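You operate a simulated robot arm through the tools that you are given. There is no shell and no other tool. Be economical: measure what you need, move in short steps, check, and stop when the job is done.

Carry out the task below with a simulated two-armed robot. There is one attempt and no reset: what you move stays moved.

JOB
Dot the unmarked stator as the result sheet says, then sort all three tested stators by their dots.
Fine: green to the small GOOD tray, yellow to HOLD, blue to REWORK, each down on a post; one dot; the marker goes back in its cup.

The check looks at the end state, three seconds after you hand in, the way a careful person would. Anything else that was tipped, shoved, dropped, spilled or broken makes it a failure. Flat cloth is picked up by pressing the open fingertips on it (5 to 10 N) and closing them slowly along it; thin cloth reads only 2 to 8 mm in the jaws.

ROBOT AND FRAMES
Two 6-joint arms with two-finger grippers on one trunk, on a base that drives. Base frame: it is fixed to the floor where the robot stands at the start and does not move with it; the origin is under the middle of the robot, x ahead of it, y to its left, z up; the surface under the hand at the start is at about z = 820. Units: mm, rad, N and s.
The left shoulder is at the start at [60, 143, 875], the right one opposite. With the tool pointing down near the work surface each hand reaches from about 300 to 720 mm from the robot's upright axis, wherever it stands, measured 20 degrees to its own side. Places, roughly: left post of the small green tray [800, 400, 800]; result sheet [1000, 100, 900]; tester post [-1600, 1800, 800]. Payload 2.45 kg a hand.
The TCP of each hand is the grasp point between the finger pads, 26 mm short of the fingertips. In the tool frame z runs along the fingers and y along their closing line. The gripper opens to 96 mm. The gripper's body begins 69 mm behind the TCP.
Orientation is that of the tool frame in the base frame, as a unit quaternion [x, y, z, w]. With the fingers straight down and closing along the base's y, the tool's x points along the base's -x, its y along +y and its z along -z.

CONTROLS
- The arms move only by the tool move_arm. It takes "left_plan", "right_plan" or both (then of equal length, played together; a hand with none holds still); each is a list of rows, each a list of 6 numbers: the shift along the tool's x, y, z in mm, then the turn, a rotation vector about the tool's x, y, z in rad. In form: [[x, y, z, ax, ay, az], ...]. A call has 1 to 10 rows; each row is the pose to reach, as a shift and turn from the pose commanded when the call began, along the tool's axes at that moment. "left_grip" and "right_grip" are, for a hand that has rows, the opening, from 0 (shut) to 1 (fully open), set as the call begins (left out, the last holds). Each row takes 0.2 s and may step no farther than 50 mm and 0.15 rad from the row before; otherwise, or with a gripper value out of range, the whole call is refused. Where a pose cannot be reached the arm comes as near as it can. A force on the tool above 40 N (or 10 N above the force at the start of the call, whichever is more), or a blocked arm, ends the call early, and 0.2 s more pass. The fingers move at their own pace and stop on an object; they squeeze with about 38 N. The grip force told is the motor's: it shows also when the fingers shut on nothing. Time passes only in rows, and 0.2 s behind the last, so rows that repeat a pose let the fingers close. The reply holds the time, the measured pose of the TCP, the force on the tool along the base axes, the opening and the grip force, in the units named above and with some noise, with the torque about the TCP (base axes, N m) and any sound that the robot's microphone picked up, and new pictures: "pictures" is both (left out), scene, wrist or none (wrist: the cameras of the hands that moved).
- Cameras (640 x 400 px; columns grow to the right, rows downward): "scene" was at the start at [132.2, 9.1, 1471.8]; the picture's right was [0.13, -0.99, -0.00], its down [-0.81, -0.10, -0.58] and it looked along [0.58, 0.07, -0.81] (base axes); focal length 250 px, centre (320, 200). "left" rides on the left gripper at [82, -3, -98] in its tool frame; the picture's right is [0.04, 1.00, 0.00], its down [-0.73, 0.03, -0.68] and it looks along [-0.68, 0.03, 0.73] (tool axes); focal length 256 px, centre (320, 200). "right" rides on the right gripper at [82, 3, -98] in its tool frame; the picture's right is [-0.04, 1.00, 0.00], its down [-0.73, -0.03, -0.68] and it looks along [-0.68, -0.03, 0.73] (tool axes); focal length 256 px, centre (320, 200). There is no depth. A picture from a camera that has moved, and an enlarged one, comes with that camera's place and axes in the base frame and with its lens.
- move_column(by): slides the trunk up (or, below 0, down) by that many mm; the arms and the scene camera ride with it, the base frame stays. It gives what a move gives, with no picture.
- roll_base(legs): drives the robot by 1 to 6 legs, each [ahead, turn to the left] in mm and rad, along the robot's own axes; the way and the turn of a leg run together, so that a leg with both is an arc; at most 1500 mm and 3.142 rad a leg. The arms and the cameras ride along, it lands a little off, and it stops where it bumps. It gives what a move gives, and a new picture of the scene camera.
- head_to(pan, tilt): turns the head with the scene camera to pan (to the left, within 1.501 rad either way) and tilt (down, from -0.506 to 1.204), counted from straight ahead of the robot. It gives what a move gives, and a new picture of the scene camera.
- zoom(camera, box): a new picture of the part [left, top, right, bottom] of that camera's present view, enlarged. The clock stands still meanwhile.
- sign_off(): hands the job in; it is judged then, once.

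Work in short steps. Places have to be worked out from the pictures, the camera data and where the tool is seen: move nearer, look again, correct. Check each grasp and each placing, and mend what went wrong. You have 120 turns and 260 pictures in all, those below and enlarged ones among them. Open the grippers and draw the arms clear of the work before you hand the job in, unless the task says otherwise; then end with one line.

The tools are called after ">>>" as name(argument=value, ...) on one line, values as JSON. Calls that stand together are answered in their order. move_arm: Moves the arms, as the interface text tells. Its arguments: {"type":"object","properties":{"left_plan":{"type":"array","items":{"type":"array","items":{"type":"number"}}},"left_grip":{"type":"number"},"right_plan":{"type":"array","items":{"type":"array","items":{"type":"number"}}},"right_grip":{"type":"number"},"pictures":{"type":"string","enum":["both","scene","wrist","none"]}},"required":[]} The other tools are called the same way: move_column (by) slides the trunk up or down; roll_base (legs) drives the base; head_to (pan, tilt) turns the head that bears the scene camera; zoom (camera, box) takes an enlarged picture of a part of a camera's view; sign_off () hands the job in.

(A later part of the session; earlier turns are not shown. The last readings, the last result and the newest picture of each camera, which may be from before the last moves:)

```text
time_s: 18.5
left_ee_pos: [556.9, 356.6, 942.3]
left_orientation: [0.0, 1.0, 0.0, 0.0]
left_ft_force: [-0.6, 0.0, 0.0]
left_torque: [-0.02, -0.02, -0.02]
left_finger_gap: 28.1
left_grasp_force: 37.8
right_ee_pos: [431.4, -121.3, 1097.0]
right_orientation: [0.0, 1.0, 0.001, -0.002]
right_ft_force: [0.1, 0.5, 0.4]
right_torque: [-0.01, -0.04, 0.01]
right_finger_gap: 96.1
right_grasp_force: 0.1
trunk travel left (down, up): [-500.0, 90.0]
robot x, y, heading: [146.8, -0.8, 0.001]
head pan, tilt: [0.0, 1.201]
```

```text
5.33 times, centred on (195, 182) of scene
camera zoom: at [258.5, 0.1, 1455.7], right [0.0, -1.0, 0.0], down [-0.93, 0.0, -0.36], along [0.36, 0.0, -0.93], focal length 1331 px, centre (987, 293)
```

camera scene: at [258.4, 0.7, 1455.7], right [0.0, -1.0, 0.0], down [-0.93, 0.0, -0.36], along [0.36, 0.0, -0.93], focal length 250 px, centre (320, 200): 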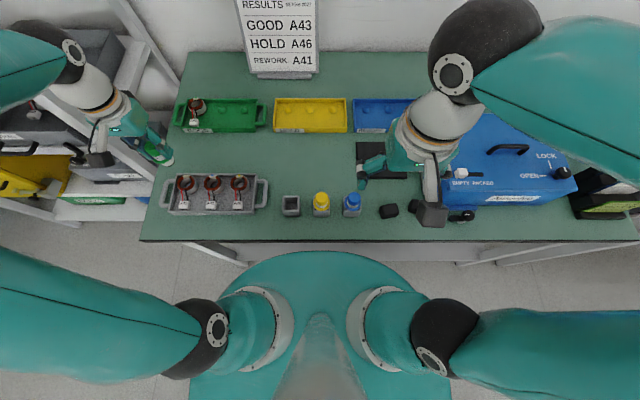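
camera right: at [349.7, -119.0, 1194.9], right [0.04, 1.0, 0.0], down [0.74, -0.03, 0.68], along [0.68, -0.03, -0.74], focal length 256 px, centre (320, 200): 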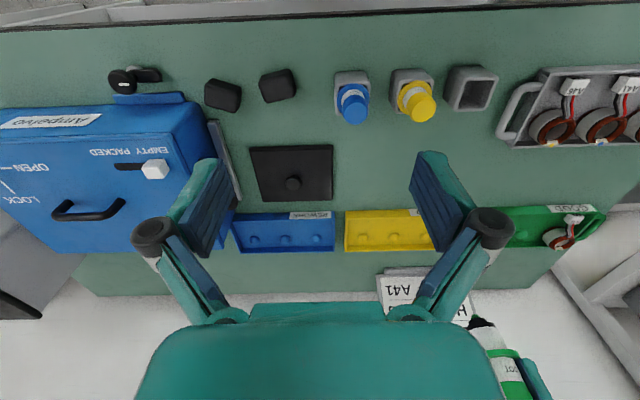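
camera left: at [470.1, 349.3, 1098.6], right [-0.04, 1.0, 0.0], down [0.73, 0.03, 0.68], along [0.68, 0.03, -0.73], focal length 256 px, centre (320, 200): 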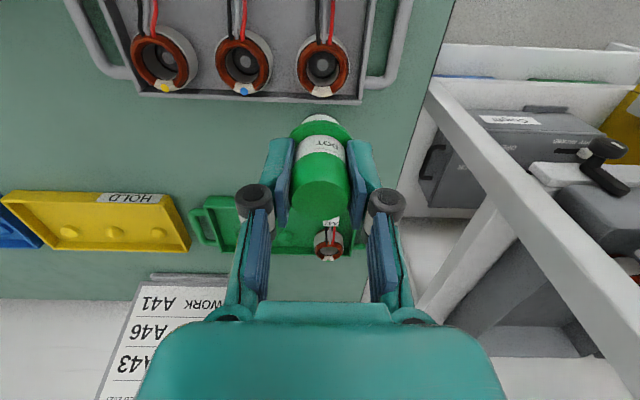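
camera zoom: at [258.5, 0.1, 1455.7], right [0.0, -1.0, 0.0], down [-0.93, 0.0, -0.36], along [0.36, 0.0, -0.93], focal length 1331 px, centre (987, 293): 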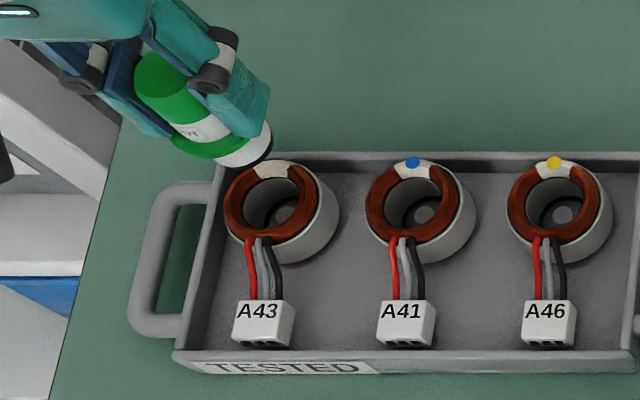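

Y alignment is good, and the pad spans x≈550–562, so I'll shift the tip about 1.5 mm further out. Then I'll lower slowly and watch the force.

>>> move_arm(left_plan=[[-1.5, 0, 2, 0, 0, 0], [-1.5, 0, 4, 0, 0, 0], [-1.5, 0, 6, 0, 0, 0], [-1.5, 0, 8, 0, 0, 0]], pictures="none")

>>> zoom(camera="left", box=[240, 40, 400, 180])

>>> zoom(camera="scene", box=[165, 155, 225, 195])

```text
time_s: 19.5
left_ee_pos: [559.4, 356.6, 934.3]
left_orientation: [0.0, 1.0, -0.001, 0.0]
left_ft_force: [-0.2, -0.4, 0.5]
left_torque: [0.02, -0.02, 0.01]
left_finger_gap: 28.2
left_grasp_force: 38.1
right_ee_pos: [431.0, -120.5, 1097.1]
right_orientation: [-0.001, 1.0, 0.0, -0.002]
right_ft_force: [0.1, 0.3, 0.6]
right_torque: [-0.01, -0.03, -0.01]
right_finger_gap: 96.2
right_grasp_force: 0.0
trunk travel left (down, up): [-500.0, 90.0]
robot x, y, heading: [140.8, 0.6, -0.002]
head pan, tilt: [0.0, 1.201]
```

```text
2.86 times, centred on (320, 110) of left
camera zoom: at [475.4, 352.6, 1031.3], right [-0.04, 1.0, 0.0], down [0.73, 0.03, 0.68], along [0.68, 0.03, -0.73], focal length 731 px, centre (320, 457)
```

zoom: 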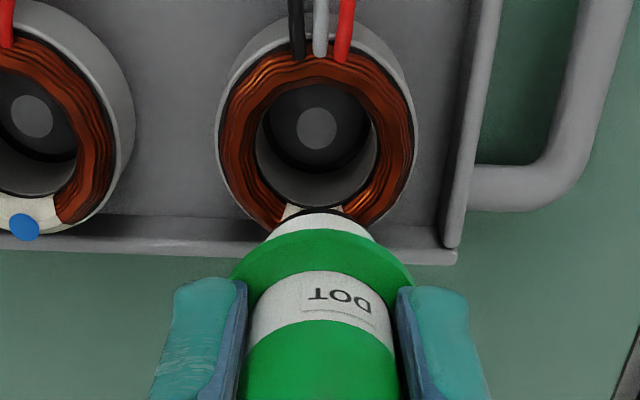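

```text
10.00 times, centred on (195, 175) of scene
camera zoom: at [258.3, 0.0, 1455.7], right [0.0, -1.0, 0.0], down [-0.93, 0.0, -0.36], along [0.36, 0.0, -0.93], focal length 2496 px, centre (1570, 450)
```

zoom: 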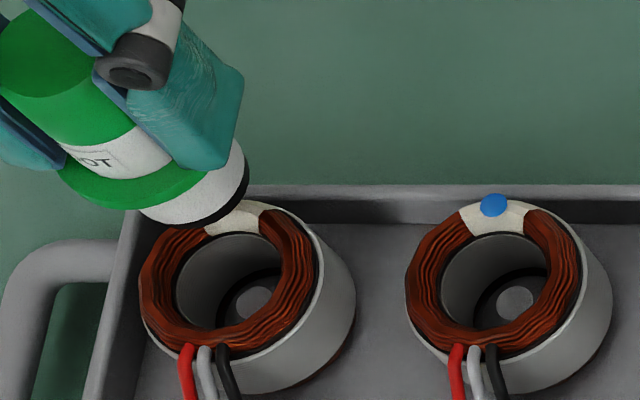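

No contact yet (force about 0). I'll continue down in 1 mm steps.

>>> move_arm(left_plan=[[0, 0, 1, 0, 0, 0], [0, 0, 2, 0, 0, 0], [0, 0, 3, 0, 0, 0]], pictures="none")

```text
time_s: 20.3
left_ee_pos: [557.1, 355.3, 932.4]
left_orientation: [0.0, 1.0, 0.001, 0.002]
left_ft_force: [0.4, 1.1, 13.6]
left_torque: [0.03, 0.03, -0.02]
left_finger_gap: 28.3
left_grasp_force: 38.5
right_ee_pos: [429.5, -121.8, 1097.1]
right_orientation: [-0.001, 1.0, 0.0, -0.001]
right_ft_force: [1.5, 0.2, 0.6]
right_torque: [-0.02, 0.03, 0.01]
right_finger_gap: 96.0
right_grasp_force: 0.1
trunk travel left (down, up): [-500.0, 90.0]
robot x, y, heading: [141.2, -1.1, 0.002]
head pan, tilt: [0.0, 1.201]
```

The tip touched with about 13.6 N. I'll lift straight up, then look at the dot.

>>> move_arm(left_plan=[[0, 0, -5, 0, 0, 0], [0, 0, -30, 0, 0, 0], [0, 0, -70, 0, 0, 0]], pictures="none")

>>> zoom(camera="left", box=[180, 20, 380, 140])

>>> zoom(camera="scene", box=[165, 165, 225, 205])

```text
time_s: 21.1
left_ee_pos: [557.8, 356.0, 1000.2]
left_orientation: [0.0, 1.0, 0.0, -0.001]
left_ft_force: [-0.3, 0.7, 0.3]
left_torque: [-0.02, 0.01, -0.02]
left_finger_gap: 28.4
left_grasp_force: 37.9
right_ee_pos: [431.3, -120.2, 1096.9]
right_orientation: [-0.001, 1.0, 0.0, -0.001]
right_ft_force: [0.0, 0.2, 0.2]
right_torque: [0.02, 0.01, 0.02]
right_finger_gap: 96.0
right_grasp_force: 0.1
trunk travel left (down, up): [-500.0, 90.0]
robot x, y, heading: [145.4, -0.8, -0.004]
head pan, tilt: [0.0, 1.201]
```

```text
3.20 times, centred on (280, 80) of left
camera zoom: at [475.9, 352.3, 1097.9], right [-0.04, 1.0, 0.0], down [0.73, 0.03, 0.68], along [0.68, 0.03, -0.73], focal length 819 px, centre (448, 584)
```

zoom: 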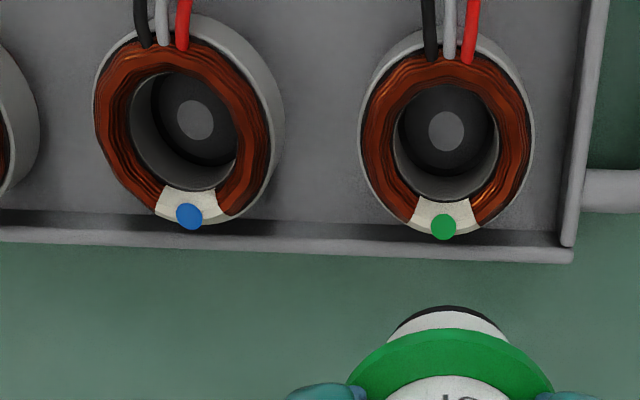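

```text
10.00 times, centred on (195, 185) of scene
camera zoom: at [257.8, -0.4, 1455.7], right [0.0, -1.0, 0.0], down [-0.93, 0.0, -0.36], along [0.36, 0.0, -0.93], focal length 2496 px, centre (1570, 350)
```

zoom: 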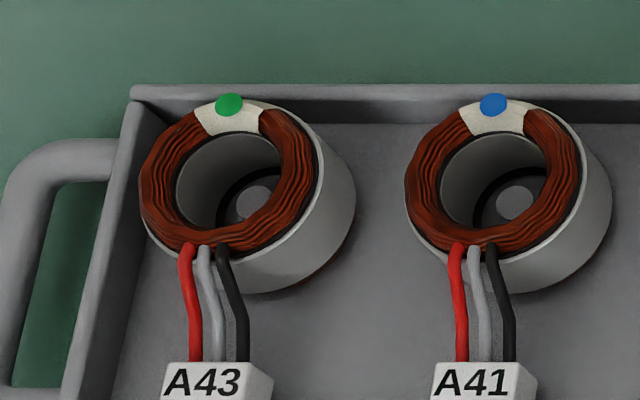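

One clean green dot sits on A43's pad. Now I'll take the marker back over its cup at (479.8, 75.2).

>>> move_arm(left_plan=[[13, -46.5, 0, 0, 0, 0], [26, -93, 0, 0, 0, 0], [39, -140, 0, 0, 0, 0], [52, -187, 0, 0, 0, 0], [65, -234, 0, 0, 0, 0], [78, -280.8, 0, 0, 0, 0], [78, -280.8, 0, 0, 0, 0]], pictures="wrist")

>>> zoom(camera="left", box=[240, 30, 400, 170])

>>> zoom(camera="scene", box=[250, 165, 340, 225])

```text
time_s: 22.7
left_ee_pos: [479.9, 75.0, 1000.9]
left_orientation: [0.0, 1.0, 0.0, 0.0]
left_ft_force: [1.2, -0.7, -0.1]
left_torque: [0.0, -0.01, -0.01]
left_finger_gap: 28.2
left_grasp_force: 37.8
right_ee_pos: [431.0, -120.5, 1097.6]
right_orientation: [-0.001, 1.0, 0.0, -0.001]
right_ft_force: [-1.1, 0.6, -0.3]
right_torque: [0.0, 0.04, 0.01]
right_finger_gap: 96.2
right_grasp_force: 0.1
trunk travel left (down, up): [-500.0, 90.0]
robot x, y, heading: [141.2, -0.4, 0.004]
head pan, tilt: [0.0, 1.201]
camera left: at [397.4, 71.5, 1098.9], right [-0.04, 1.0, 0.0], down [0.73, 0.03, 0.68], along [0.68, 0.03, -0.73], focal length 256 px, centre (320, 200)
```

left: 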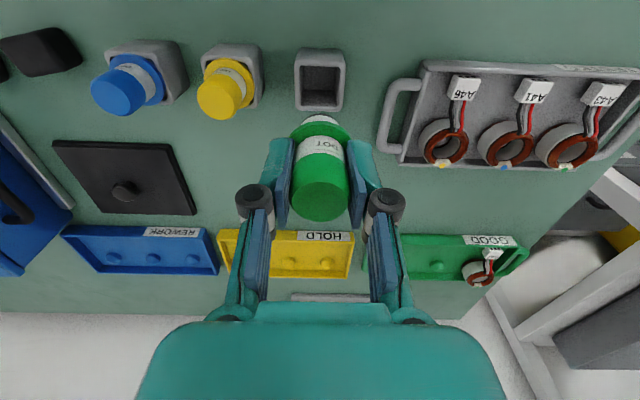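

```text
2.86 times, centred on (320, 100) of left
camera zoom: at [397.4, 71.5, 1098.9], right [-0.04, 1.0, 0.0], down [0.73, 0.03, 0.68], along [0.68, 0.03, -0.73], focal length 731 px, centre (320, 486)
```

zoom: 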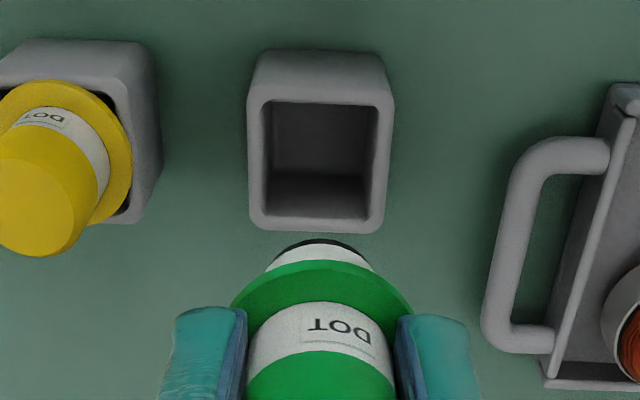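

```text
6.67 times, centred on (295, 195) of scene
camera zoom: at [258.3, 0.4, 1455.7], right [0.0, -1.0, 0.0], down [-0.93, 0.0, -0.36], along [0.36, 0.0, -0.93], focal length 1664 px, centre (487, 233)
```

zoom: 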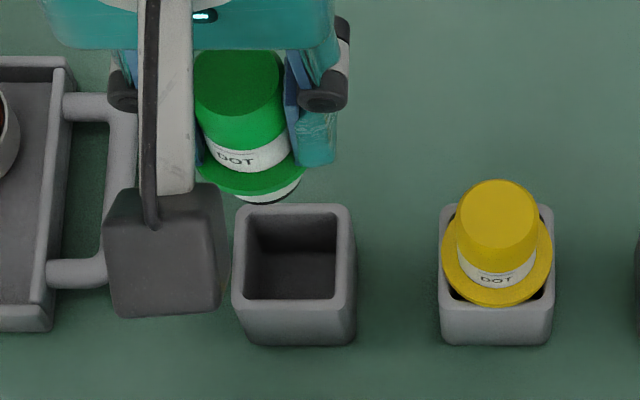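

The cup centre is at (479.4, 75.3), which matches. I'll lower, slowing as the stamp enters the cup.

>>> move_arm(left_plan=[[0, 0, 30, 0, 0, 0], [0, 0, 60, 0, 0, 0], [0, 0, 75, 0, 0, 0], [0, 0, 85, 0, 0, 0], [0, 0, 92, 0, 0, 0], [0, 0, 96, 0, 0, 0], [0, 0, 99, 0, 0, 0]], pictures="none")

>>> zoom(camera="left", box=[240, 50, 400, 190])

```text
time_s: 24.3
left_ee_pos: [480.5, 75.0, 901.3]
left_orientation: [0.0, 1.0, 0.0, 0.0]
left_ft_force: [0.1, 0.2, -0.7]
left_torque: [0.02, 0.01, 0.0]
left_finger_gap: 28.3
left_grasp_force: 37.9
right_ee_pos: [432.3, -120.4, 1097.8]
right_orientation: [0.0, 1.0, 0.0, 0.0]
right_ft_force: [-0.3, -0.4, -0.9]
right_torque: [0.01, -0.03, -0.01]
right_finger_gap: 96.0
right_grasp_force: 0.0
trunk travel left (down, up): [-500.0, 90.0]
robot x, y, heading: [140.3, 2.2, -0.003]
head pan, tilt: [0.0, 1.201]
```

```text
2.86 times, centred on (320, 120) of left
camera zoom: at [397.6, 71.5, 999.2], right [-0.04, 1.0, 0.0], down [0.73, 0.03, 0.68], along [0.68, 0.03, -0.73], focal length 731 px, centre (320, 429)
```

zoom: 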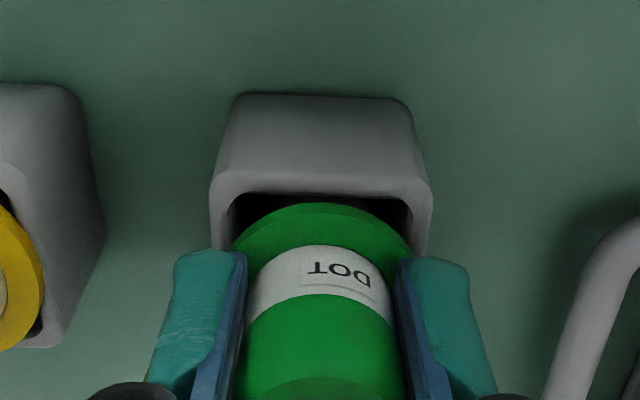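

It's entering cleanly with no force. I'll lower the last few mm to seat it, watching for contact.

>>> move_arm(left_plan=[[0, 0, 2, 0, 0, 0], [0, 0, 3.5, 0, 0, 0], [0, 0, 4.5, 0, 0, 0]], pictures="none")

```text
time_s: 25.1
left_ee_pos: [480.2, 75.1, 896.6]
left_orientation: [0.0, 1.0, 0.0, 0.0]
left_ft_force: [0.5, 0.5, -0.5]
left_torque: [-0.01, -0.02, 0.01]
left_finger_gap: 28.1
left_grasp_force: 38.0
right_ee_pos: [430.3, -120.7, 1096.6]
right_orientation: [-0.001, 1.0, 0.0, -0.001]
right_ft_force: [0.1, -0.1, -1.5]
right_torque: [0.02, 0.0, 0.0]
right_finger_gap: 96.0
right_grasp_force: 0.1
trunk travel left (down, up): [-500.0, 90.0]
robot x, y, heading: [143.0, 2.9, 0.001]
head pan, tilt: [0.0, 1.201]
```

>>> move_arm(left_plan=[[0, 0, 0.7, 0, 0, 0], [0, 0, 1.2, 0, 0, 0]], pictures="none")

```text
time_s: 25.7
left_ee_pos: [480.4, 75.4, 895.8]
left_orientation: [0.0, 1.0, 0.0, 0.001]
left_ft_force: [0.5, 3.6, 12.0]
left_torque: [0.09, 0.07, -0.01]
left_finger_gap: 28.1
left_grasp_force: 37.6
right_ee_pos: [430.4, -121.4, 1097.2]
right_orientation: [-0.001, 1.0, 0.0, 0.0]
right_ft_force: [-0.3, 0.4, -0.1]
right_torque: [-0.03, -0.01, -0.01]
right_finger_gap: 95.9
right_grasp_force: 0.0
trunk travel left (down, up): [-500.0, 90.0]
robot x, y, heading: [142.6, -1.8, 0.002]
head pan, tilt: [0.0, 1.201]
```

The marker is seated, with 12 N of contact. I'll open to 0.6 and rise.

>>> move_arm(left_plan=[[0, 0, 0, 0, 0, 0], [0, 0, 0, 0, 0, 0], [0, 0, -20, 0, 0, 0], [0, 0, -60, 0, 0, 0], [0, 0, -105, 0, 0, 0]], left_grip=0.6, pictures="wrist")

>>> zoom(camera="scene", box=[250, 165, 370, 225])

```text
time_s: 26.9
left_ee_pos: [479.8, 74.7, 1001.1]
left_orientation: [0.0, 1.0, 0.0, -0.001]
left_ft_force: [-0.6, 0.3, 0.3]
left_torque: [0.03, 0.01, 0.0]
left_finger_gap: 57.6
left_grasp_force: 0.1
right_ee_pos: [430.8, -120.9, 1097.7]
right_orientation: [-0.001, 1.0, -0.001, -0.001]
right_ft_force: [-0.2, 0.2, 1.2]
right_torque: [0.03, 0.0, -0.02]
right_finger_gap: 95.9
right_grasp_force: 0.1
trunk travel left (down, up): [-500.0, 90.0]
robot x, y, heading: [144.3, 2.3, 0.001]
head pan, tilt: [0.0, 1.201]
camera left: at [397.3, 71.3, 1098.9], right [-0.04, 1.0, 0.0], down [0.73, 0.03, 0.68], along [0.68, 0.03, -0.73], focal length 256 px, centre (320, 200)
```

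left: 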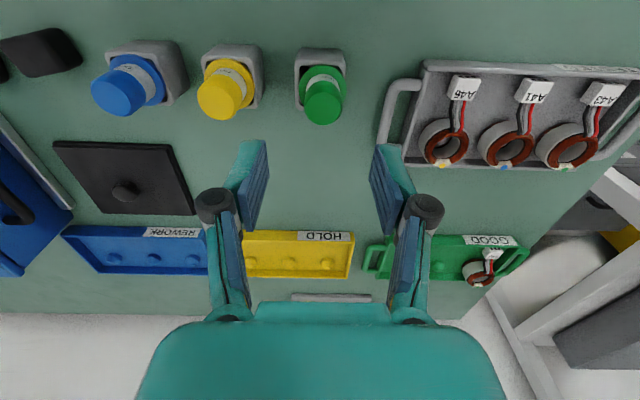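

```text
5.33 times, centred on (310, 195) of scene
camera zoom: at [257.7, 0.0, 1455.7], right [0.0, -1.0, 0.0], down [-0.93, 0.0, -0.36], along [0.36, 0.0, -0.93], focal length 1331 px, centre (373, 227)
```

zoom: 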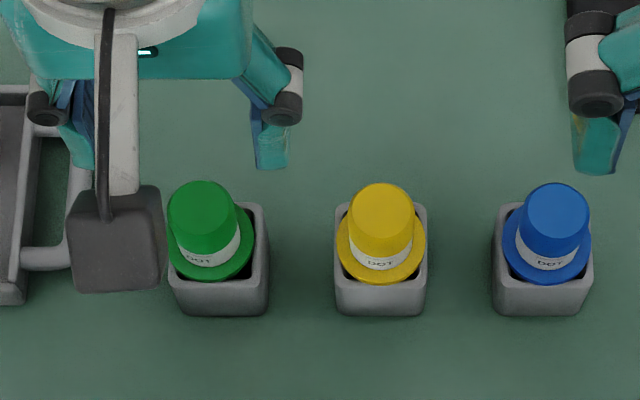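

The marker is back in its cup. Next is A43: the ring centre is at about (538, 354.5), outer diameter about 50, top z≈862, tray wall top ≈842. I'll move over it with the jaws at 0.58.

>>> move_arm(left_plan=[[-10, 47, 0, 0, 0, 0], [-20, 94, 0, 0, 0, 0], [-30, 141, 0, 0, 0, 0], [-40, 188, 0, 0, 0, 0], [-50, 235, 0, 0, 0, 0], [-58, 279.8, 0, 0, 0, 0], [-58, 279.8, 40, 0, 0, 0], [-58, 279.8, 81, 0, 0, 0], [-58, 279.8, 81, 0, 0, 0]], left_grip=0.58, pictures="both")

>>> zoom(camera="left", box=[220, 60, 420, 220])

```text
time_s: 28.9
left_ee_pos: [536.1, 354.2, 919.8]
left_orientation: [0.001, 1.0, 0.0, 0.001]
left_ft_force: [-0.1, -0.7, 0.5]
left_torque: [0.04, 0.01, 0.02]
left_finger_gap: 55.6
left_grasp_force: 0.0
right_ee_pos: [430.3, -121.7, 1097.4]
right_orientation: [-0.002, 1.0, 0.0, -0.001]
right_ft_force: [0.1, 1.2, -0.1]
right_torque: [0.0, 0.04, -0.02]
right_finger_gap: 96.1
right_grasp_force: 0.1
trunk travel left (down, up): [-500.0, 90.0]
robot x, y, heading: [141.4, 0.4, -0.004]
head pan, tilt: [0.0, 1.201]
camera scene: at [258.0, -0.3, 1455.7], right [0.0, -1.0, 0.0], down [-0.93, 0.0, -0.36], along [0.36, 0.0, -0.93], focal length 250 px, centre (320, 200)
camera left: at [454.6, 350.9, 1017.1], right [-0.04, 1.0, 0.0], down [0.73, 0.03, 0.68], along [0.68, 0.03, -0.73], focal length 256 px, centre (320, 200)
```

scene: 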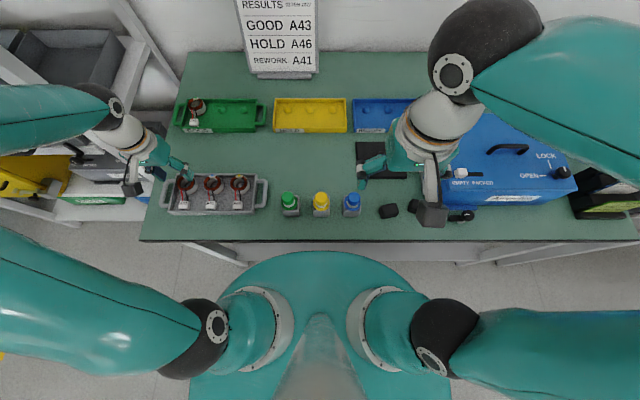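
left: 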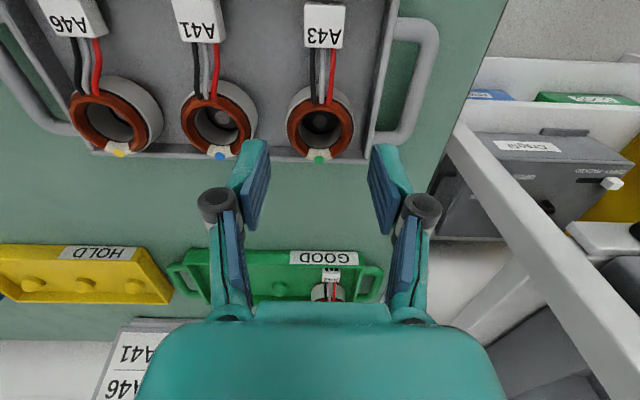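

```text
2.50 times, centred on (320, 140) of left
camera zoom: at [454.6, 350.9, 1017.1], right [-0.04, 1.0, 0.0], down [0.73, 0.03, 0.68], along [0.68, 0.03, -0.73], focal length 640 px, centre (320, 350)
```

zoom: 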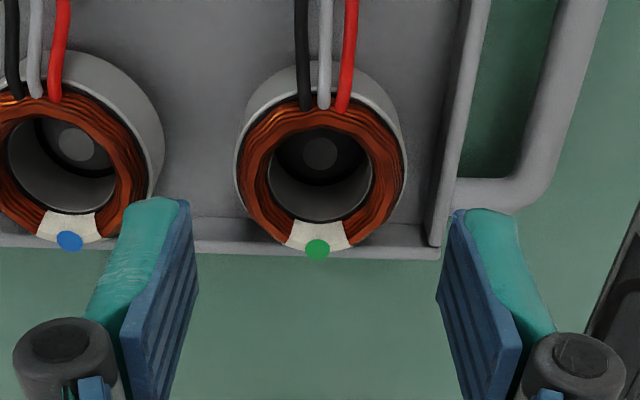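

Ring centre confirmed at about (538, 355). I'll lower in stages to TCP z≈873, which puts the fingertips about 15 mm below the ring top and above the wall.

>>> move_arm(left_plan=[[-1, 0.5, 20, 0, 0, 0], [-1, 0.5, 36, 0, 0, 0], [-1, 0.5, 42, 0, 0, 0], [-1, 0.5, 46, 0, 0, 0]], pictures="none")

>>> zoom(camera="left", box=[220, 60, 420, 220])

>>> zoom(camera="scene", box=[150, 155, 240, 215])

```text
time_s: 29.9
left_ee_pos: [538.9, 355.3, 874.2]
left_orientation: [0.001, 1.0, 0.0, 0.0]
left_ft_force: [0.8, 0.2, -0.1]
left_torque: [-0.03, 0.01, -0.03]
left_finger_gap: 55.9
left_grasp_force: 0.1
right_ee_pos: [431.8, -120.9, 1096.7]
right_orientation: [-0.001, 1.0, 0.0, -0.001]
right_ft_force: [1.1, -0.3, 0.5]
right_torque: [0.01, 0.03, -0.02]
right_finger_gap: 96.1
right_grasp_force: 0.0
trunk travel left (down, up): [-500.0, 90.0]
robot x, y, heading: [139.0, 1.9, 0.004]
head pan, tilt: [0.0, 1.201]
```

```text
2.50 times, centred on (320, 140) of left
camera zoom: at [456.0, 351.8, 971.1], right [-0.04, 1.0, 0.0], down [0.73, 0.03, 0.68], along [0.68, 0.03, -0.73], focal length 640 px, centre (320, 350)
```

zoom: 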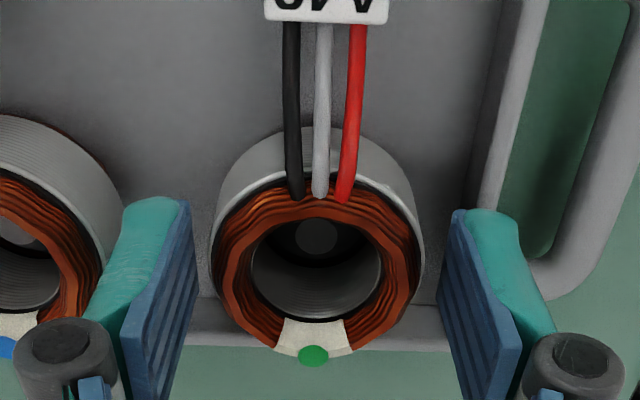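

```text
6.67 times, centred on (195, 185) of scene
camera zoom: at [258.3, 0.0, 1455.7], right [0.0, -1.0, 0.0], down [-0.93, 0.0, -0.36], along [0.36, 0.0, -0.93], focal length 1664 px, centre (1153, 300)
```

zoom: 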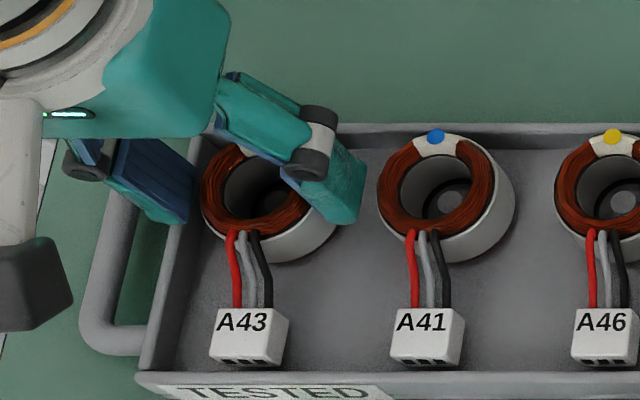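

The fingers straddle the ring with no contact, so I'll close on it.

>>> move_arm(left_plan=[[0, 0, 0, 0, 0, 0], [0, 0, 0, 0, 0, 0], [0, 0, 0, 0, 0, 0]], left_grip=0, pictures="none")

```text
time_s: 30.7
left_ee_pos: [539.0, 354.5, 874.0]
left_orientation: [0.001, 1.0, 0.001, 0.001]
left_ft_force: [0.8, 0.4, 0.9]
left_torque: [0.02, 0.0, 0.01]
left_finger_gap: 46.9
left_grasp_force: 37.9
right_ee_pos: [430.8, -121.5, 1097.0]
right_orientation: [-0.001, 1.0, 0.0, -0.001]
right_ft_force: [0.7, -1.0, -0.4]
right_torque: [0.01, 0.0, 0.01]
right_finger_gap: 95.8
right_grasp_force: 0.0
trunk travel left (down, up): [-500.0, 90.0]
robot x, y, heading: [143.1, -0.4, -0.004]
head pan, tilt: [0.0, 1.201]
```

Gripped at 46.9 mm. I'll lift slowly, with tool −z as up.

>>> move_arm(left_plan=[[0, 0, -5, 0, 0, 0], [0, 0, -12, 0, 0, 0], [0, 0, -25, 0, 0, 0], [0, 0, -45, 0, 0, 0], [0, 0, -70, 0, 0, 0], [0, 0, -90, 0, 0, 0]], pictures="both")

>>> zoom(camera="left", box=[220, 60, 420, 220])

```text
time_s: 32.1
left_ee_pos: [538.6, 355.6, 964.8]
left_orientation: [0.001, 1.0, 0.0, 0.0]
left_ft_force: [0.5, -0.5, -0.9]
left_torque: [0.01, -0.02, -0.02]
left_finger_gap: 46.8
left_grasp_force: 37.8
right_ee_pos: [431.3, -120.7, 1097.2]
right_orientation: [-0.001, 1.0, 0.0, -0.001]
right_ft_force: [-0.1, 0.5, 0.3]
right_torque: [0.03, -0.02, -0.02]
right_finger_gap: 96.0
right_grasp_force: 0.0
trunk travel left (down, up): [-500.0, 90.0]
robot x, y, heading: [144.5, 2.4, -0.002]
head pan, tilt: [0.0, 1.201]
camera scene: at [258.2, -0.1, 1455.7], right [0.0, -1.0, 0.0], down [-0.93, 0.0, -0.36], along [0.36, 0.0, -0.93], focal length 250 px, centre (320, 200)
camera left: at [455.7, 352.1, 1062.0], right [-0.04, 1.0, 0.0], down [0.73, 0.03, 0.68], along [0.68, 0.03, -0.73], focal length 256 px, centre (320, 200)
```

scene: 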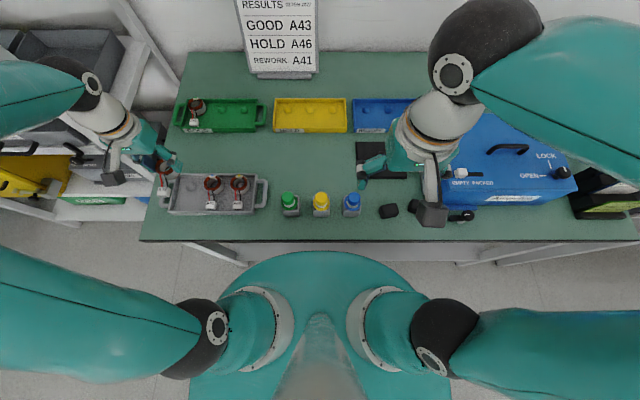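
left: 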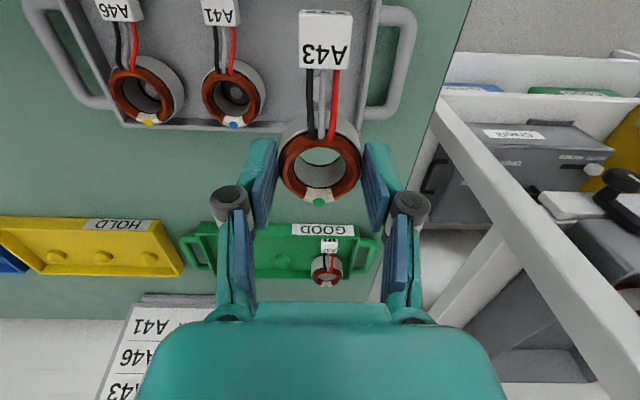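

```text
2.50 times, centred on (320, 140) of left
camera zoom: at [455.7, 352.1, 1062.0], right [-0.04, 1.0, 0.0], down [0.73, 0.03, 0.68], along [0.68, 0.03, -0.73], focal length 640 px, centre (320, 350)
```

zoom: 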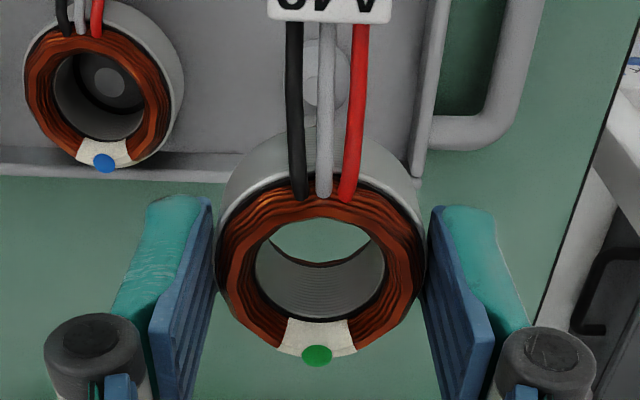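

A43 is held level. I'll carry it toward the GOOD tray at height and then look at the posts.

>>> move_arm(left_plan=[[-45, -11, 0, 0, 0, 0], [-90, -22, 0, 0, 0, 0], [-135, -33, 0, 0, 0, 0], [-180, -44, 0, 0, 0, 0], [-215, -55, 0, 0, 0, 0]], pictures="both")

>>> zoom(camera="left", box=[200, 80, 440, 230])

>>> zoom(camera="scene", box=[165, 85, 285, 145])

```text
time_s: 33.3
left_ee_pos: [755.6, 300.1, 962.3]
left_orientation: [0.0, 1.0, 0.0, -0.002]
left_ft_force: [-0.7, -0.4, -1.8]
left_torque: [-0.02, 0.02, 0.02]
left_finger_gap: 47.0
left_grasp_force: 37.7
right_ee_pos: [431.3, -120.3, 1097.2]
right_orientation: [-0.001, 1.0, -0.001, -0.002]
right_ft_force: [0.3, -0.5, -0.2]
right_torque: [0.0, 0.03, -0.02]
right_finger_gap: 96.0
right_grasp_force: 0.0
trunk travel left (down, up): [-500.0, 90.0]
robot x, y, heading: [143.2, -0.0, -0.001]
head pan, tilt: [0.0, 1.201]
camera scene: at [259.5, -0.1, 1455.6], right [0.0, -1.0, 0.0], down [-0.93, 0.0, -0.36], along [0.36, 0.0, -0.93], focal length 250 px, centre (320, 200)
camera left: at [672.5, 296.3, 1060.4], right [-0.04, 1.0, 0.0], down [0.74, 0.03, 0.68], along [0.68, 0.03, -0.74], focal length 256 px, centre (320, 200)
```

scene: 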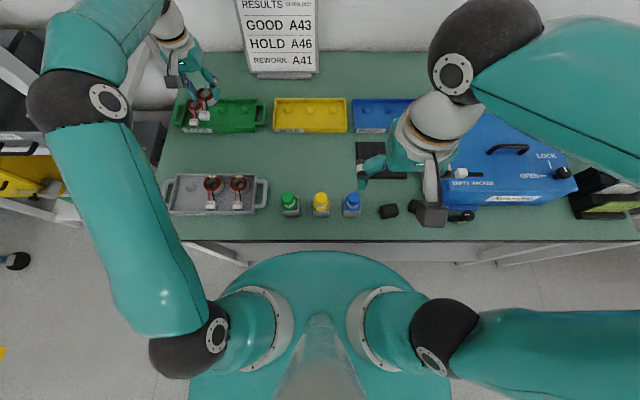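
left: 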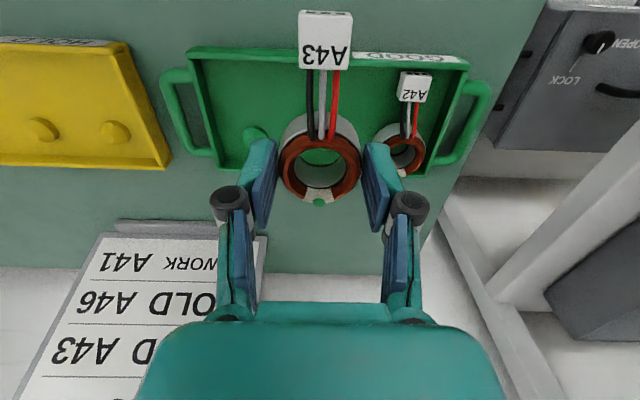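

```text
2.67 times, centred on (320, 155) of left
camera zoom: at [672.5, 296.3, 1060.4], right [-0.04, 1.0, 0.0], down [0.74, 0.03, 0.68], along [0.68, 0.03, -0.74], focal length 683 px, centre (320, 320)
```

zoom: 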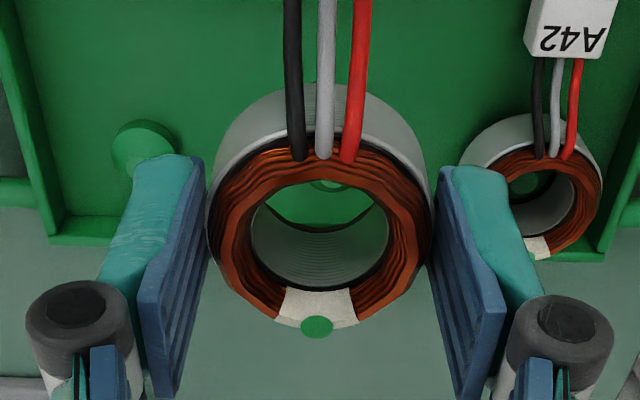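

```text
5.33 times, centred on (225, 115) of scene
camera zoom: at [259.5, -0.1, 1455.6], right [0.0, -1.0, 0.0], down [-0.93, 0.0, -0.36], along [0.36, 0.0, -0.93], focal length 1331 px, centre (827, 653)
```

zoom: 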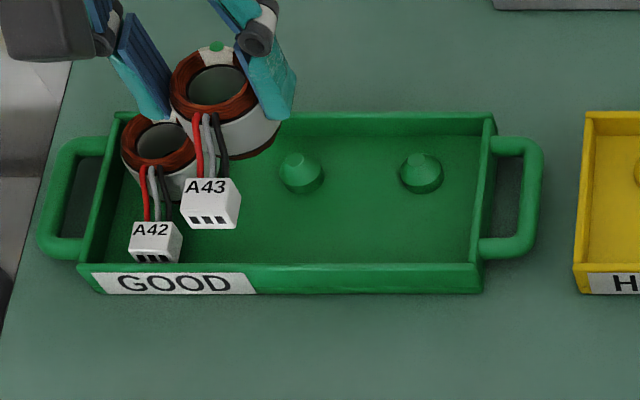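

The held ring reads consistently in both cameras. The empty posts look to be near (808, 308) and (808, 238); I'll refine the right one with a tight wrist zoom.

>>> zoom(camera="left", box=[225, 110, 285, 160])

>>> zoom(camera="scene", box=[210, 100, 260, 130])

```text
8.00 times, centred on (255, 135) of left
camera zoom: at [672.5, 296.3, 1060.4], right [-0.04, 1.0, 0.0], down [0.74, 0.03, 0.68], along [0.68, 0.03, -0.74], focal length 2048 px, centre (840, 720)
```

zoom: 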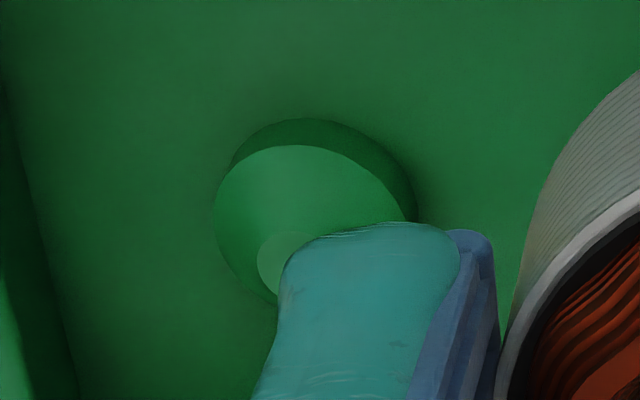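

```text
12.80 times, centred on (235, 115) of scene
camera zoom: at [259.5, -0.1, 1455.6], right [0.0, -1.0, 0.0], down [-0.93, 0.0, -0.36], along [0.36, 0.0, -0.93], focal length 3194 px, centre (1408, 1288)
```

zoom: 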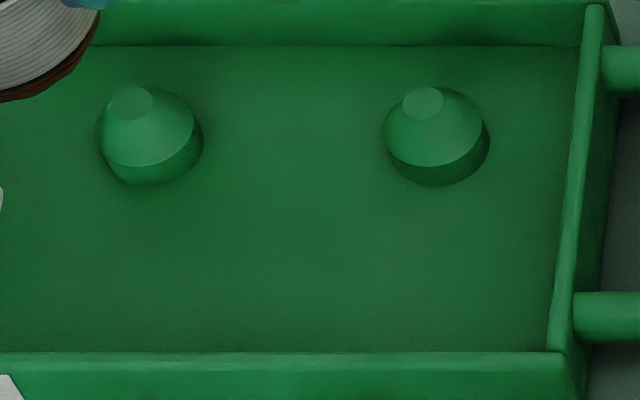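

The right post top triangulates to (800.4, 236.8, 844) and the middle one to (801, 307). The middle post has the most finger room, so I'll move A43 over it.

>>> move_arm(left_plan=[[-23, 3.5, 0, 0, 0, 0], [-45.5, 6.9, 0, 0, 0, 0], [-45.5, 6.9, 15, 0, 0, 0]], pictures="none")

>>> zoom(camera="left", box=[220, 60, 420, 220])

>>> zoom(camera="scene", box=[170, 80, 260, 140])

```text
time_s: 34.1
left_ee_pos: [800.6, 307.2, 948.7]
left_orientation: [0.001, 1.0, 0.0, -0.001]
left_ft_force: [-0.5, 0.5, -1.1]
left_torque: [0.02, 0.0, -0.02]
left_finger_gap: 46.9
left_grasp_force: 38.0
left hand out of reach, approached as far as the arm can: row 2
right_ee_pos: [432.3, -120.3, 1097.0]
right_orientation: [-0.001, 1.0, -0.001, -0.002]
right_ft_force: [0.4, 0.1, 1.1]
right_torque: [0.04, 0.06, -0.01]
right_finger_gap: 95.7
right_grasp_force: 0.1
trunk travel left (down, up): [-500.0, 90.0]
robot x, y, heading: [144.3, 0.7, 0.0]
head pan, tilt: [0.0, 1.201]
```

```text
2.50 times, centred on (320, 140) of left
camera zoom: at [717.2, 304.0, 1045.8], right [-0.04, 1.0, 0.0], down [0.73, 0.03, 0.68], along [0.68, 0.03, -0.74], focal length 640 px, centre (320, 350)
```

zoom: 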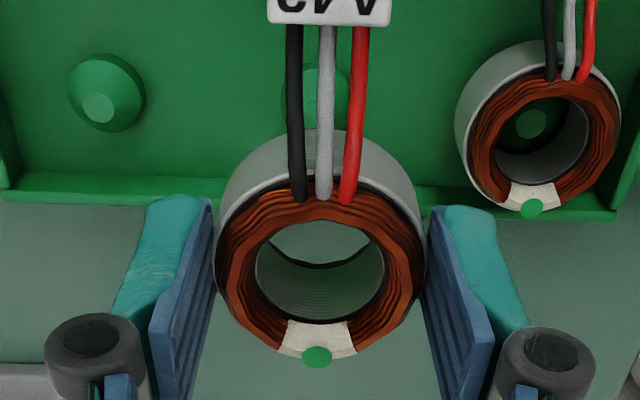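

```text
6.67 times, centred on (215, 110) of scene
camera zoom: at [259.1, 0.2, 1455.6], right [0.0, -1.0, 0.0], down [-0.93, 0.0, -0.36], along [0.36, 0.0, -0.93], focal length 1664 px, centre (1020, 800)
```

zoom: 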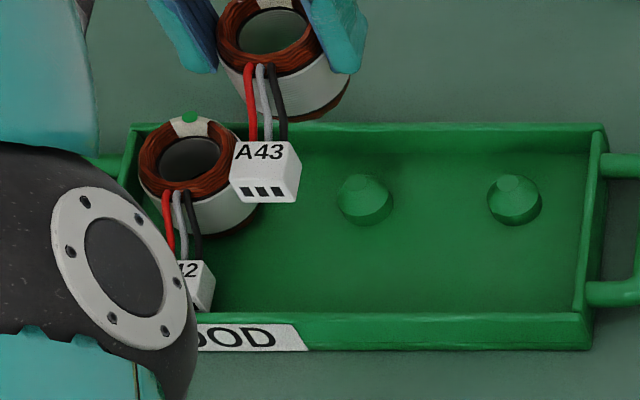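

Alignment over the middle post is good and the lower pose is reachable. I'll lower to about z=890 and read the forces.

>>> move_arm(left_plan=[[0, 0, 20, 0, 0, 0], [0, 0, 38, 0, 0, 0], [0, 0, 48, 0, 0, 0], [0, 0, 58, 0, 0, 0]], pictures="none")

>>> zoom(camera="left", box=[220, 60, 420, 220])

>>> zoom(camera="scene", box=[170, 80, 260, 140])

```text
time_s: 35.1
left_ee_pos: [799.3, 306.7, 890.0]
left_orientation: [-0.001, 1.0, 0.0, 0.0]
left_ft_force: [0.3, -0.2, -1.6]
left_torque: [-0.03, 0.03, 0.01]
left_finger_gap: 47.1
left_grasp_force: 38.0
right_ee_pos: [431.1, -120.8, 1097.4]
right_orientation: [0.0, 1.0, 0.0, -0.002]
right_ft_force: [0.3, 0.1, 0.5]
right_torque: [0.04, 0.02, -0.04]
right_finger_gap: 95.7
right_grasp_force: 0.0
trunk travel left (down, up): [-500.0, 90.0]
robot x, y, heading: [142.2, 1.3, -0.0]
head pan, tilt: [0.0, 1.201]
```

```text
2.50 times, centred on (320, 140) of left
camera zoom: at [716.8, 304.3, 987.8], right [-0.04, 1.0, 0.0], down [0.73, 0.03, 0.68], along [0.68, 0.03, -0.73], focal length 640 px, centre (320, 350)
```

zoom: 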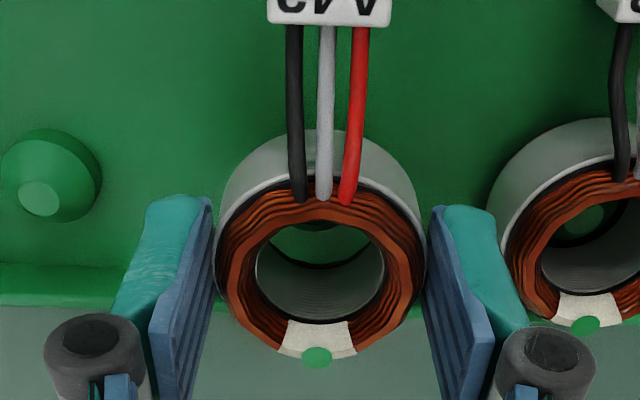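

```text
6.67 times, centred on (215, 110) of scene
camera zoom: at [258.7, 0.1, 1455.7], right [0.0, -1.0, 0.0], down [-0.93, 0.0, -0.36], along [0.36, 0.0, -0.93], focal length 1664 px, centre (1020, 800)
```

zoom: 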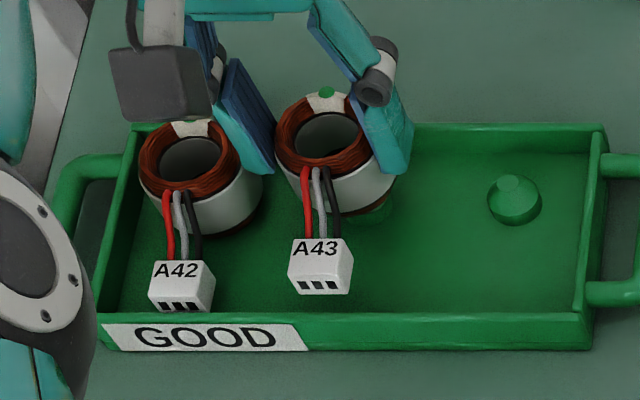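

No contact, and the clearance to A42 is fine. I'll keep lowering in small steps.

>>> move_arm(left_plan=[[-1, 0, 4, 0, 0, 0], [-1, 0, 8, 0, 0, 0], [-1, 0, 11, 0, 0, 0], [-1, 0, 13, 0, 0, 0]], pictures="none")

>>> zoom(camera="scene", box=[170, 80, 260, 140])

```text
time_s: 36.1
left_ee_pos: [801.1, 308.0, 875.9]
left_orientation: [0.001, 1.0, 0.0, -0.001]
left_ft_force: [0.0, 0.1, -1.1]
left_torque: [-0.02, -0.01, 0.03]
left_finger_gap: 46.7
left_grasp_force: 37.8
right_ee_pos: [429.9, -121.1, 1096.7]
right_orientation: [-0.001, 1.0, 0.001, -0.002]
right_ft_force: [-0.5, 0.2, -0.1]
right_torque: [-0.01, 0.0, 0.02]
right_finger_gap: 96.2
right_grasp_force: 0.2
trunk travel left (down, up): [-500.0, 90.0]
robot x, y, heading: [140.2, -0.1, -0.0]
head pan, tilt: [0.0, 1.201]
```

```text
6.67 times, centred on (215, 110) of scene
camera zoom: at [258.6, 0.0, 1455.7], right [0.0, -1.0, 0.0], down [-0.93, 0.0, -0.36], along [0.36, 0.0, -0.93], focal length 1664 px, centre (1020, 800)
```

zoom: 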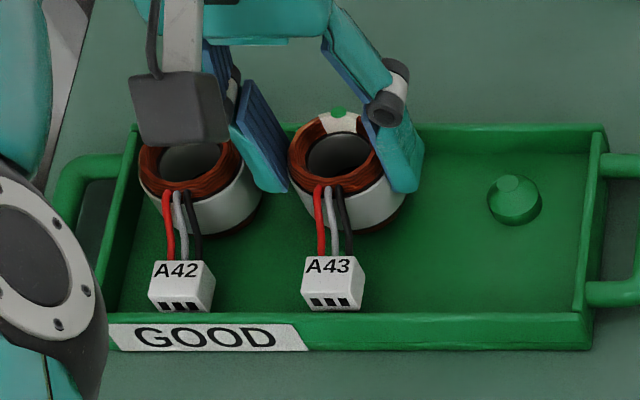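

A43 is nearly level with A42. I'll lower 1 mm at a time until it touches.

>>> move_arm(left_plan=[[0, 0, 0.8, 0, 0, 0], [0, 0, 1.6, 0, 0, 0], [0, 0, 2.4, 0, 0, 0]], pictures="none")

```text
time_s: 36.9
left_ee_pos: [800.2, 307.0, 875.4]
left_orientation: [0.0, 1.0, 0.0, 0.0]
left_ft_force: [0.3, -0.8, -1.5]
left_torque: [-0.04, -0.02, 0.02]
left_finger_gap: 47.0
left_grasp_force: 38.0
right_ee_pos: [432.2, -121.5, 1097.2]
right_orientation: [-0.001, 1.0, 0.0, -0.002]
right_ft_force: [-0.4, 0.0, 0.5]
right_torque: [-0.01, 0.01, -0.02]
right_finger_gap: 96.0
right_grasp_force: 0.0
trunk travel left (down, up): [-500.0, 90.0]
robot x, y, heading: [149.5, -3.5, 0.001]
head pan, tilt: [0.0, 1.201]
```

>>> move_arm(left_plan=[[0, 0, 0.8, 0, 0, 0], [0, 0, 1.6, 0, 0, 0], [0, 0, 2.2, 0, 0, 0]], pictures="none")

```text
time_s: 37.7
left_ee_pos: [799.8, 307.4, 873.4]
left_orientation: [0.0, 1.0, 0.0, 0.0]
left_ft_force: [-0.7, -1.1, 1.4]
left_torque: [-0.03, 0.04, -0.03]
left_finger_gap: 47.1
left_grasp_force: 38.3
right_ee_pos: [429.8, -121.3, 1098.2]
right_orientation: [-0.001, 1.0, 0.001, -0.002]
right_ft_force: [-0.7, 0.6, 0.2]
right_torque: [-0.04, -0.02, -0.02]
right_finger_gap: 96.0
right_grasp_force: 0.1
trunk travel left (down, up): [-500.0, 90.0]
robot x, y, heading: [142.1, 0.6, -0.006]
head pan, tilt: [0.0, 1.201]
```

>>> move_arm(left_plan=[[0, 0, 0.5, 0, 0, 0], [0, 0, 1, 0, 0, 0]], pictures="none")

```text
time_s: 38.3
left_ee_pos: [800.0, 306.2, 872.8]
left_orientation: [0.0, 1.0, 0.0, 0.001]
left_ft_force: [1.4, 0.7, 7.9]
left_torque: [-0.07, 0.12, -0.02]
left_finger_gap: 47.0
left_grasp_force: 37.7
right_ee_pos: [429.0, -120.9, 1097.7]
right_orientation: [-0.001, 1.0, 0.0, 0.0]
right_ft_force: [0.2, 0.2, 0.5]
right_torque: [0.01, 0.04, -0.01]
right_finger_gap: 96.2
right_grasp_force: 0.0
trunk travel left (down, up): [-500.0, 90.0]
robot x, y, heading: [142.2, 0.8, -0.002]
head pan, tilt: [0.0, 1.201]
```

A43 is seated: contact at z≈873, the same level as when picked. I'll release with a small opening and rise.

>>> move_arm(left_plan=[[0, 0, 0, 0, 0, 0], [0, 0, 0, 0, 0, 0], [0, 0, -15, 0, 0, 0], [0, 0, -45, 0, 0, 0], [0, 0, -85, 0, 0, 0]], left_grip=0.58, pictures="wrist")

>>> zoom(camera="scene", box=[170, 80, 260, 140])

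```text
time_s: 39.5
left_ee_pos: [797.8, 306.1, 955.5]
left_orientation: [0.0, 1.0, 0.0, -0.001]
left_ft_force: [0.4, 0.6, -0.4]
left_torque: [0.01, -0.02, 0.02]
left_finger_gap: 55.5
left_grasp_force: 0.0
right_ee_pos: [431.3, -120.8, 1096.6]
right_orientation: [-0.001, 1.0, 0.0, -0.002]
right_ft_force: [-0.1, 0.0, 0.2]
right_torque: [0.04, 0.01, -0.01]
right_finger_gap: 96.2
right_grasp_force: 0.2
trunk travel left (down, up): [-500.0, 90.0]
robot x, y, heading: [144.8, 0.6, 0.002]
head pan, tilt: [0.0, 1.201]
camera left: at [715.5, 302.3, 1053.1], right [-0.04, 1.0, 0.0], down [0.73, 0.03, 0.68], along [0.68, 0.03, -0.74], focal length 256 px, centre (320, 200)
```

left: 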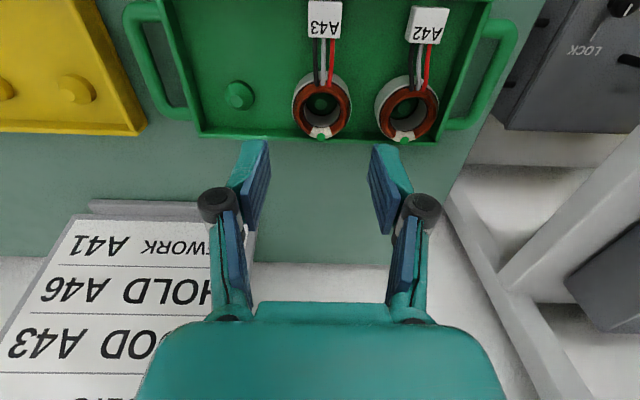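

```text
6.67 times, centred on (215, 110) of scene
camera zoom: at [258.6, -0.5, 1455.6], right [0.0, -1.0, 0.0], down [-0.93, 0.0, -0.36], along [0.36, 0.0, -0.93], focal length 1664 px, centre (1020, 800)
```

zoom: 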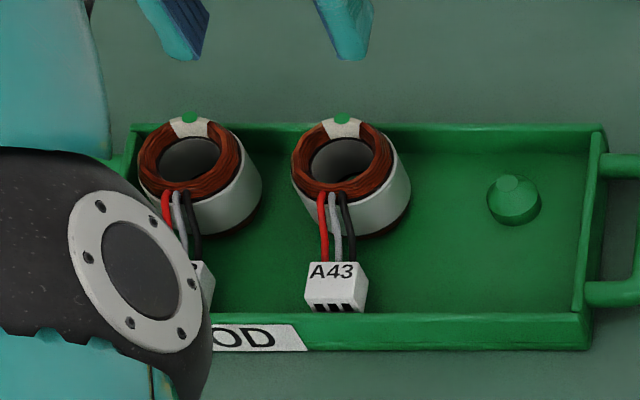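

A43 is down on the middle GOOD post, dot up. Next is A46 at about (537.5, 216); I'll move the left hand above it.

>>> move_arm(left_plan=[[43, -15, -3, 0, 0, 0], [86, -30, -3, 0, 0, 0], [130, -45, -3, 0, 0, 0], [173, -60, -3, 0, 0, 0], [216, -75, -3, 0, 0, 0], [260, -90, -3, 0, 0, 0], [260, -90, 30, 0, 0, 0], [260, -90, 30, 0, 0, 0]], pictures="wrist")

>>> zoom(camera="left", box=[220, 60, 420, 220])

```text
time_s: 41.3
left_ee_pos: [542.0, 216.7, 927.1]
left_orientation: [0.0, 1.0, 0.001, 0.0]
left_ft_force: [-0.5, -0.4, 0.4]
left_torque: [0.01, 0.0, -0.02]
left_finger_gap: 55.7
left_grasp_force: 0.1
right_ee_pos: [429.4, -121.6, 1097.5]
right_orientation: [-0.001, 1.0, 0.001, -0.001]
right_ft_force: [0.2, 0.6, 0.3]
right_torque: [-0.02, -0.03, 0.03]
right_finger_gap: 95.9
right_grasp_force: 0.0
trunk travel left (down, up): [-500.0, 90.0]
robot x, y, heading: [142.8, -0.5, -0.001]
head pan, tilt: [0.0, 1.201]
camera left: at [458.2, 213.6, 1024.9], right [-0.04, 1.0, 0.0], down [0.73, 0.03, 0.68], along [0.68, 0.03, -0.73], focal length 256 px, centre (320, 200)
```

left: 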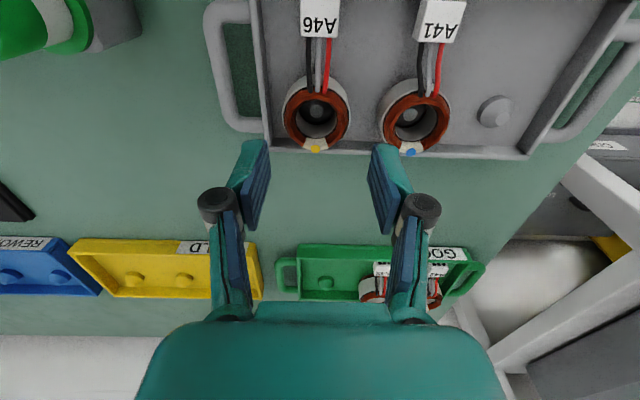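

```text
2.50 times, centred on (320, 140) of left
camera zoom: at [458.2, 213.6, 1024.9], right [-0.04, 1.0, 0.0], down [0.73, 0.03, 0.68], along [0.68, 0.03, -0.73], focal length 640 px, centre (320, 350)
```

zoom: 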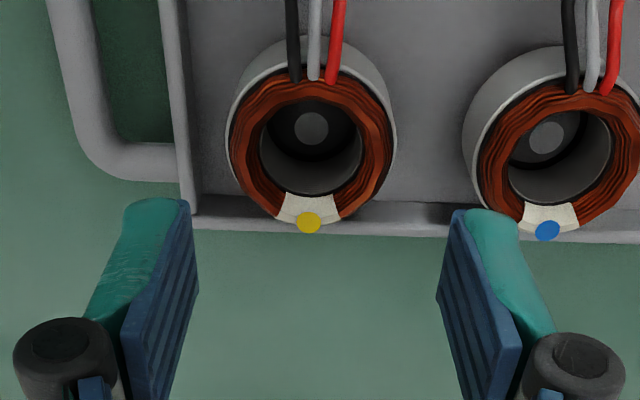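

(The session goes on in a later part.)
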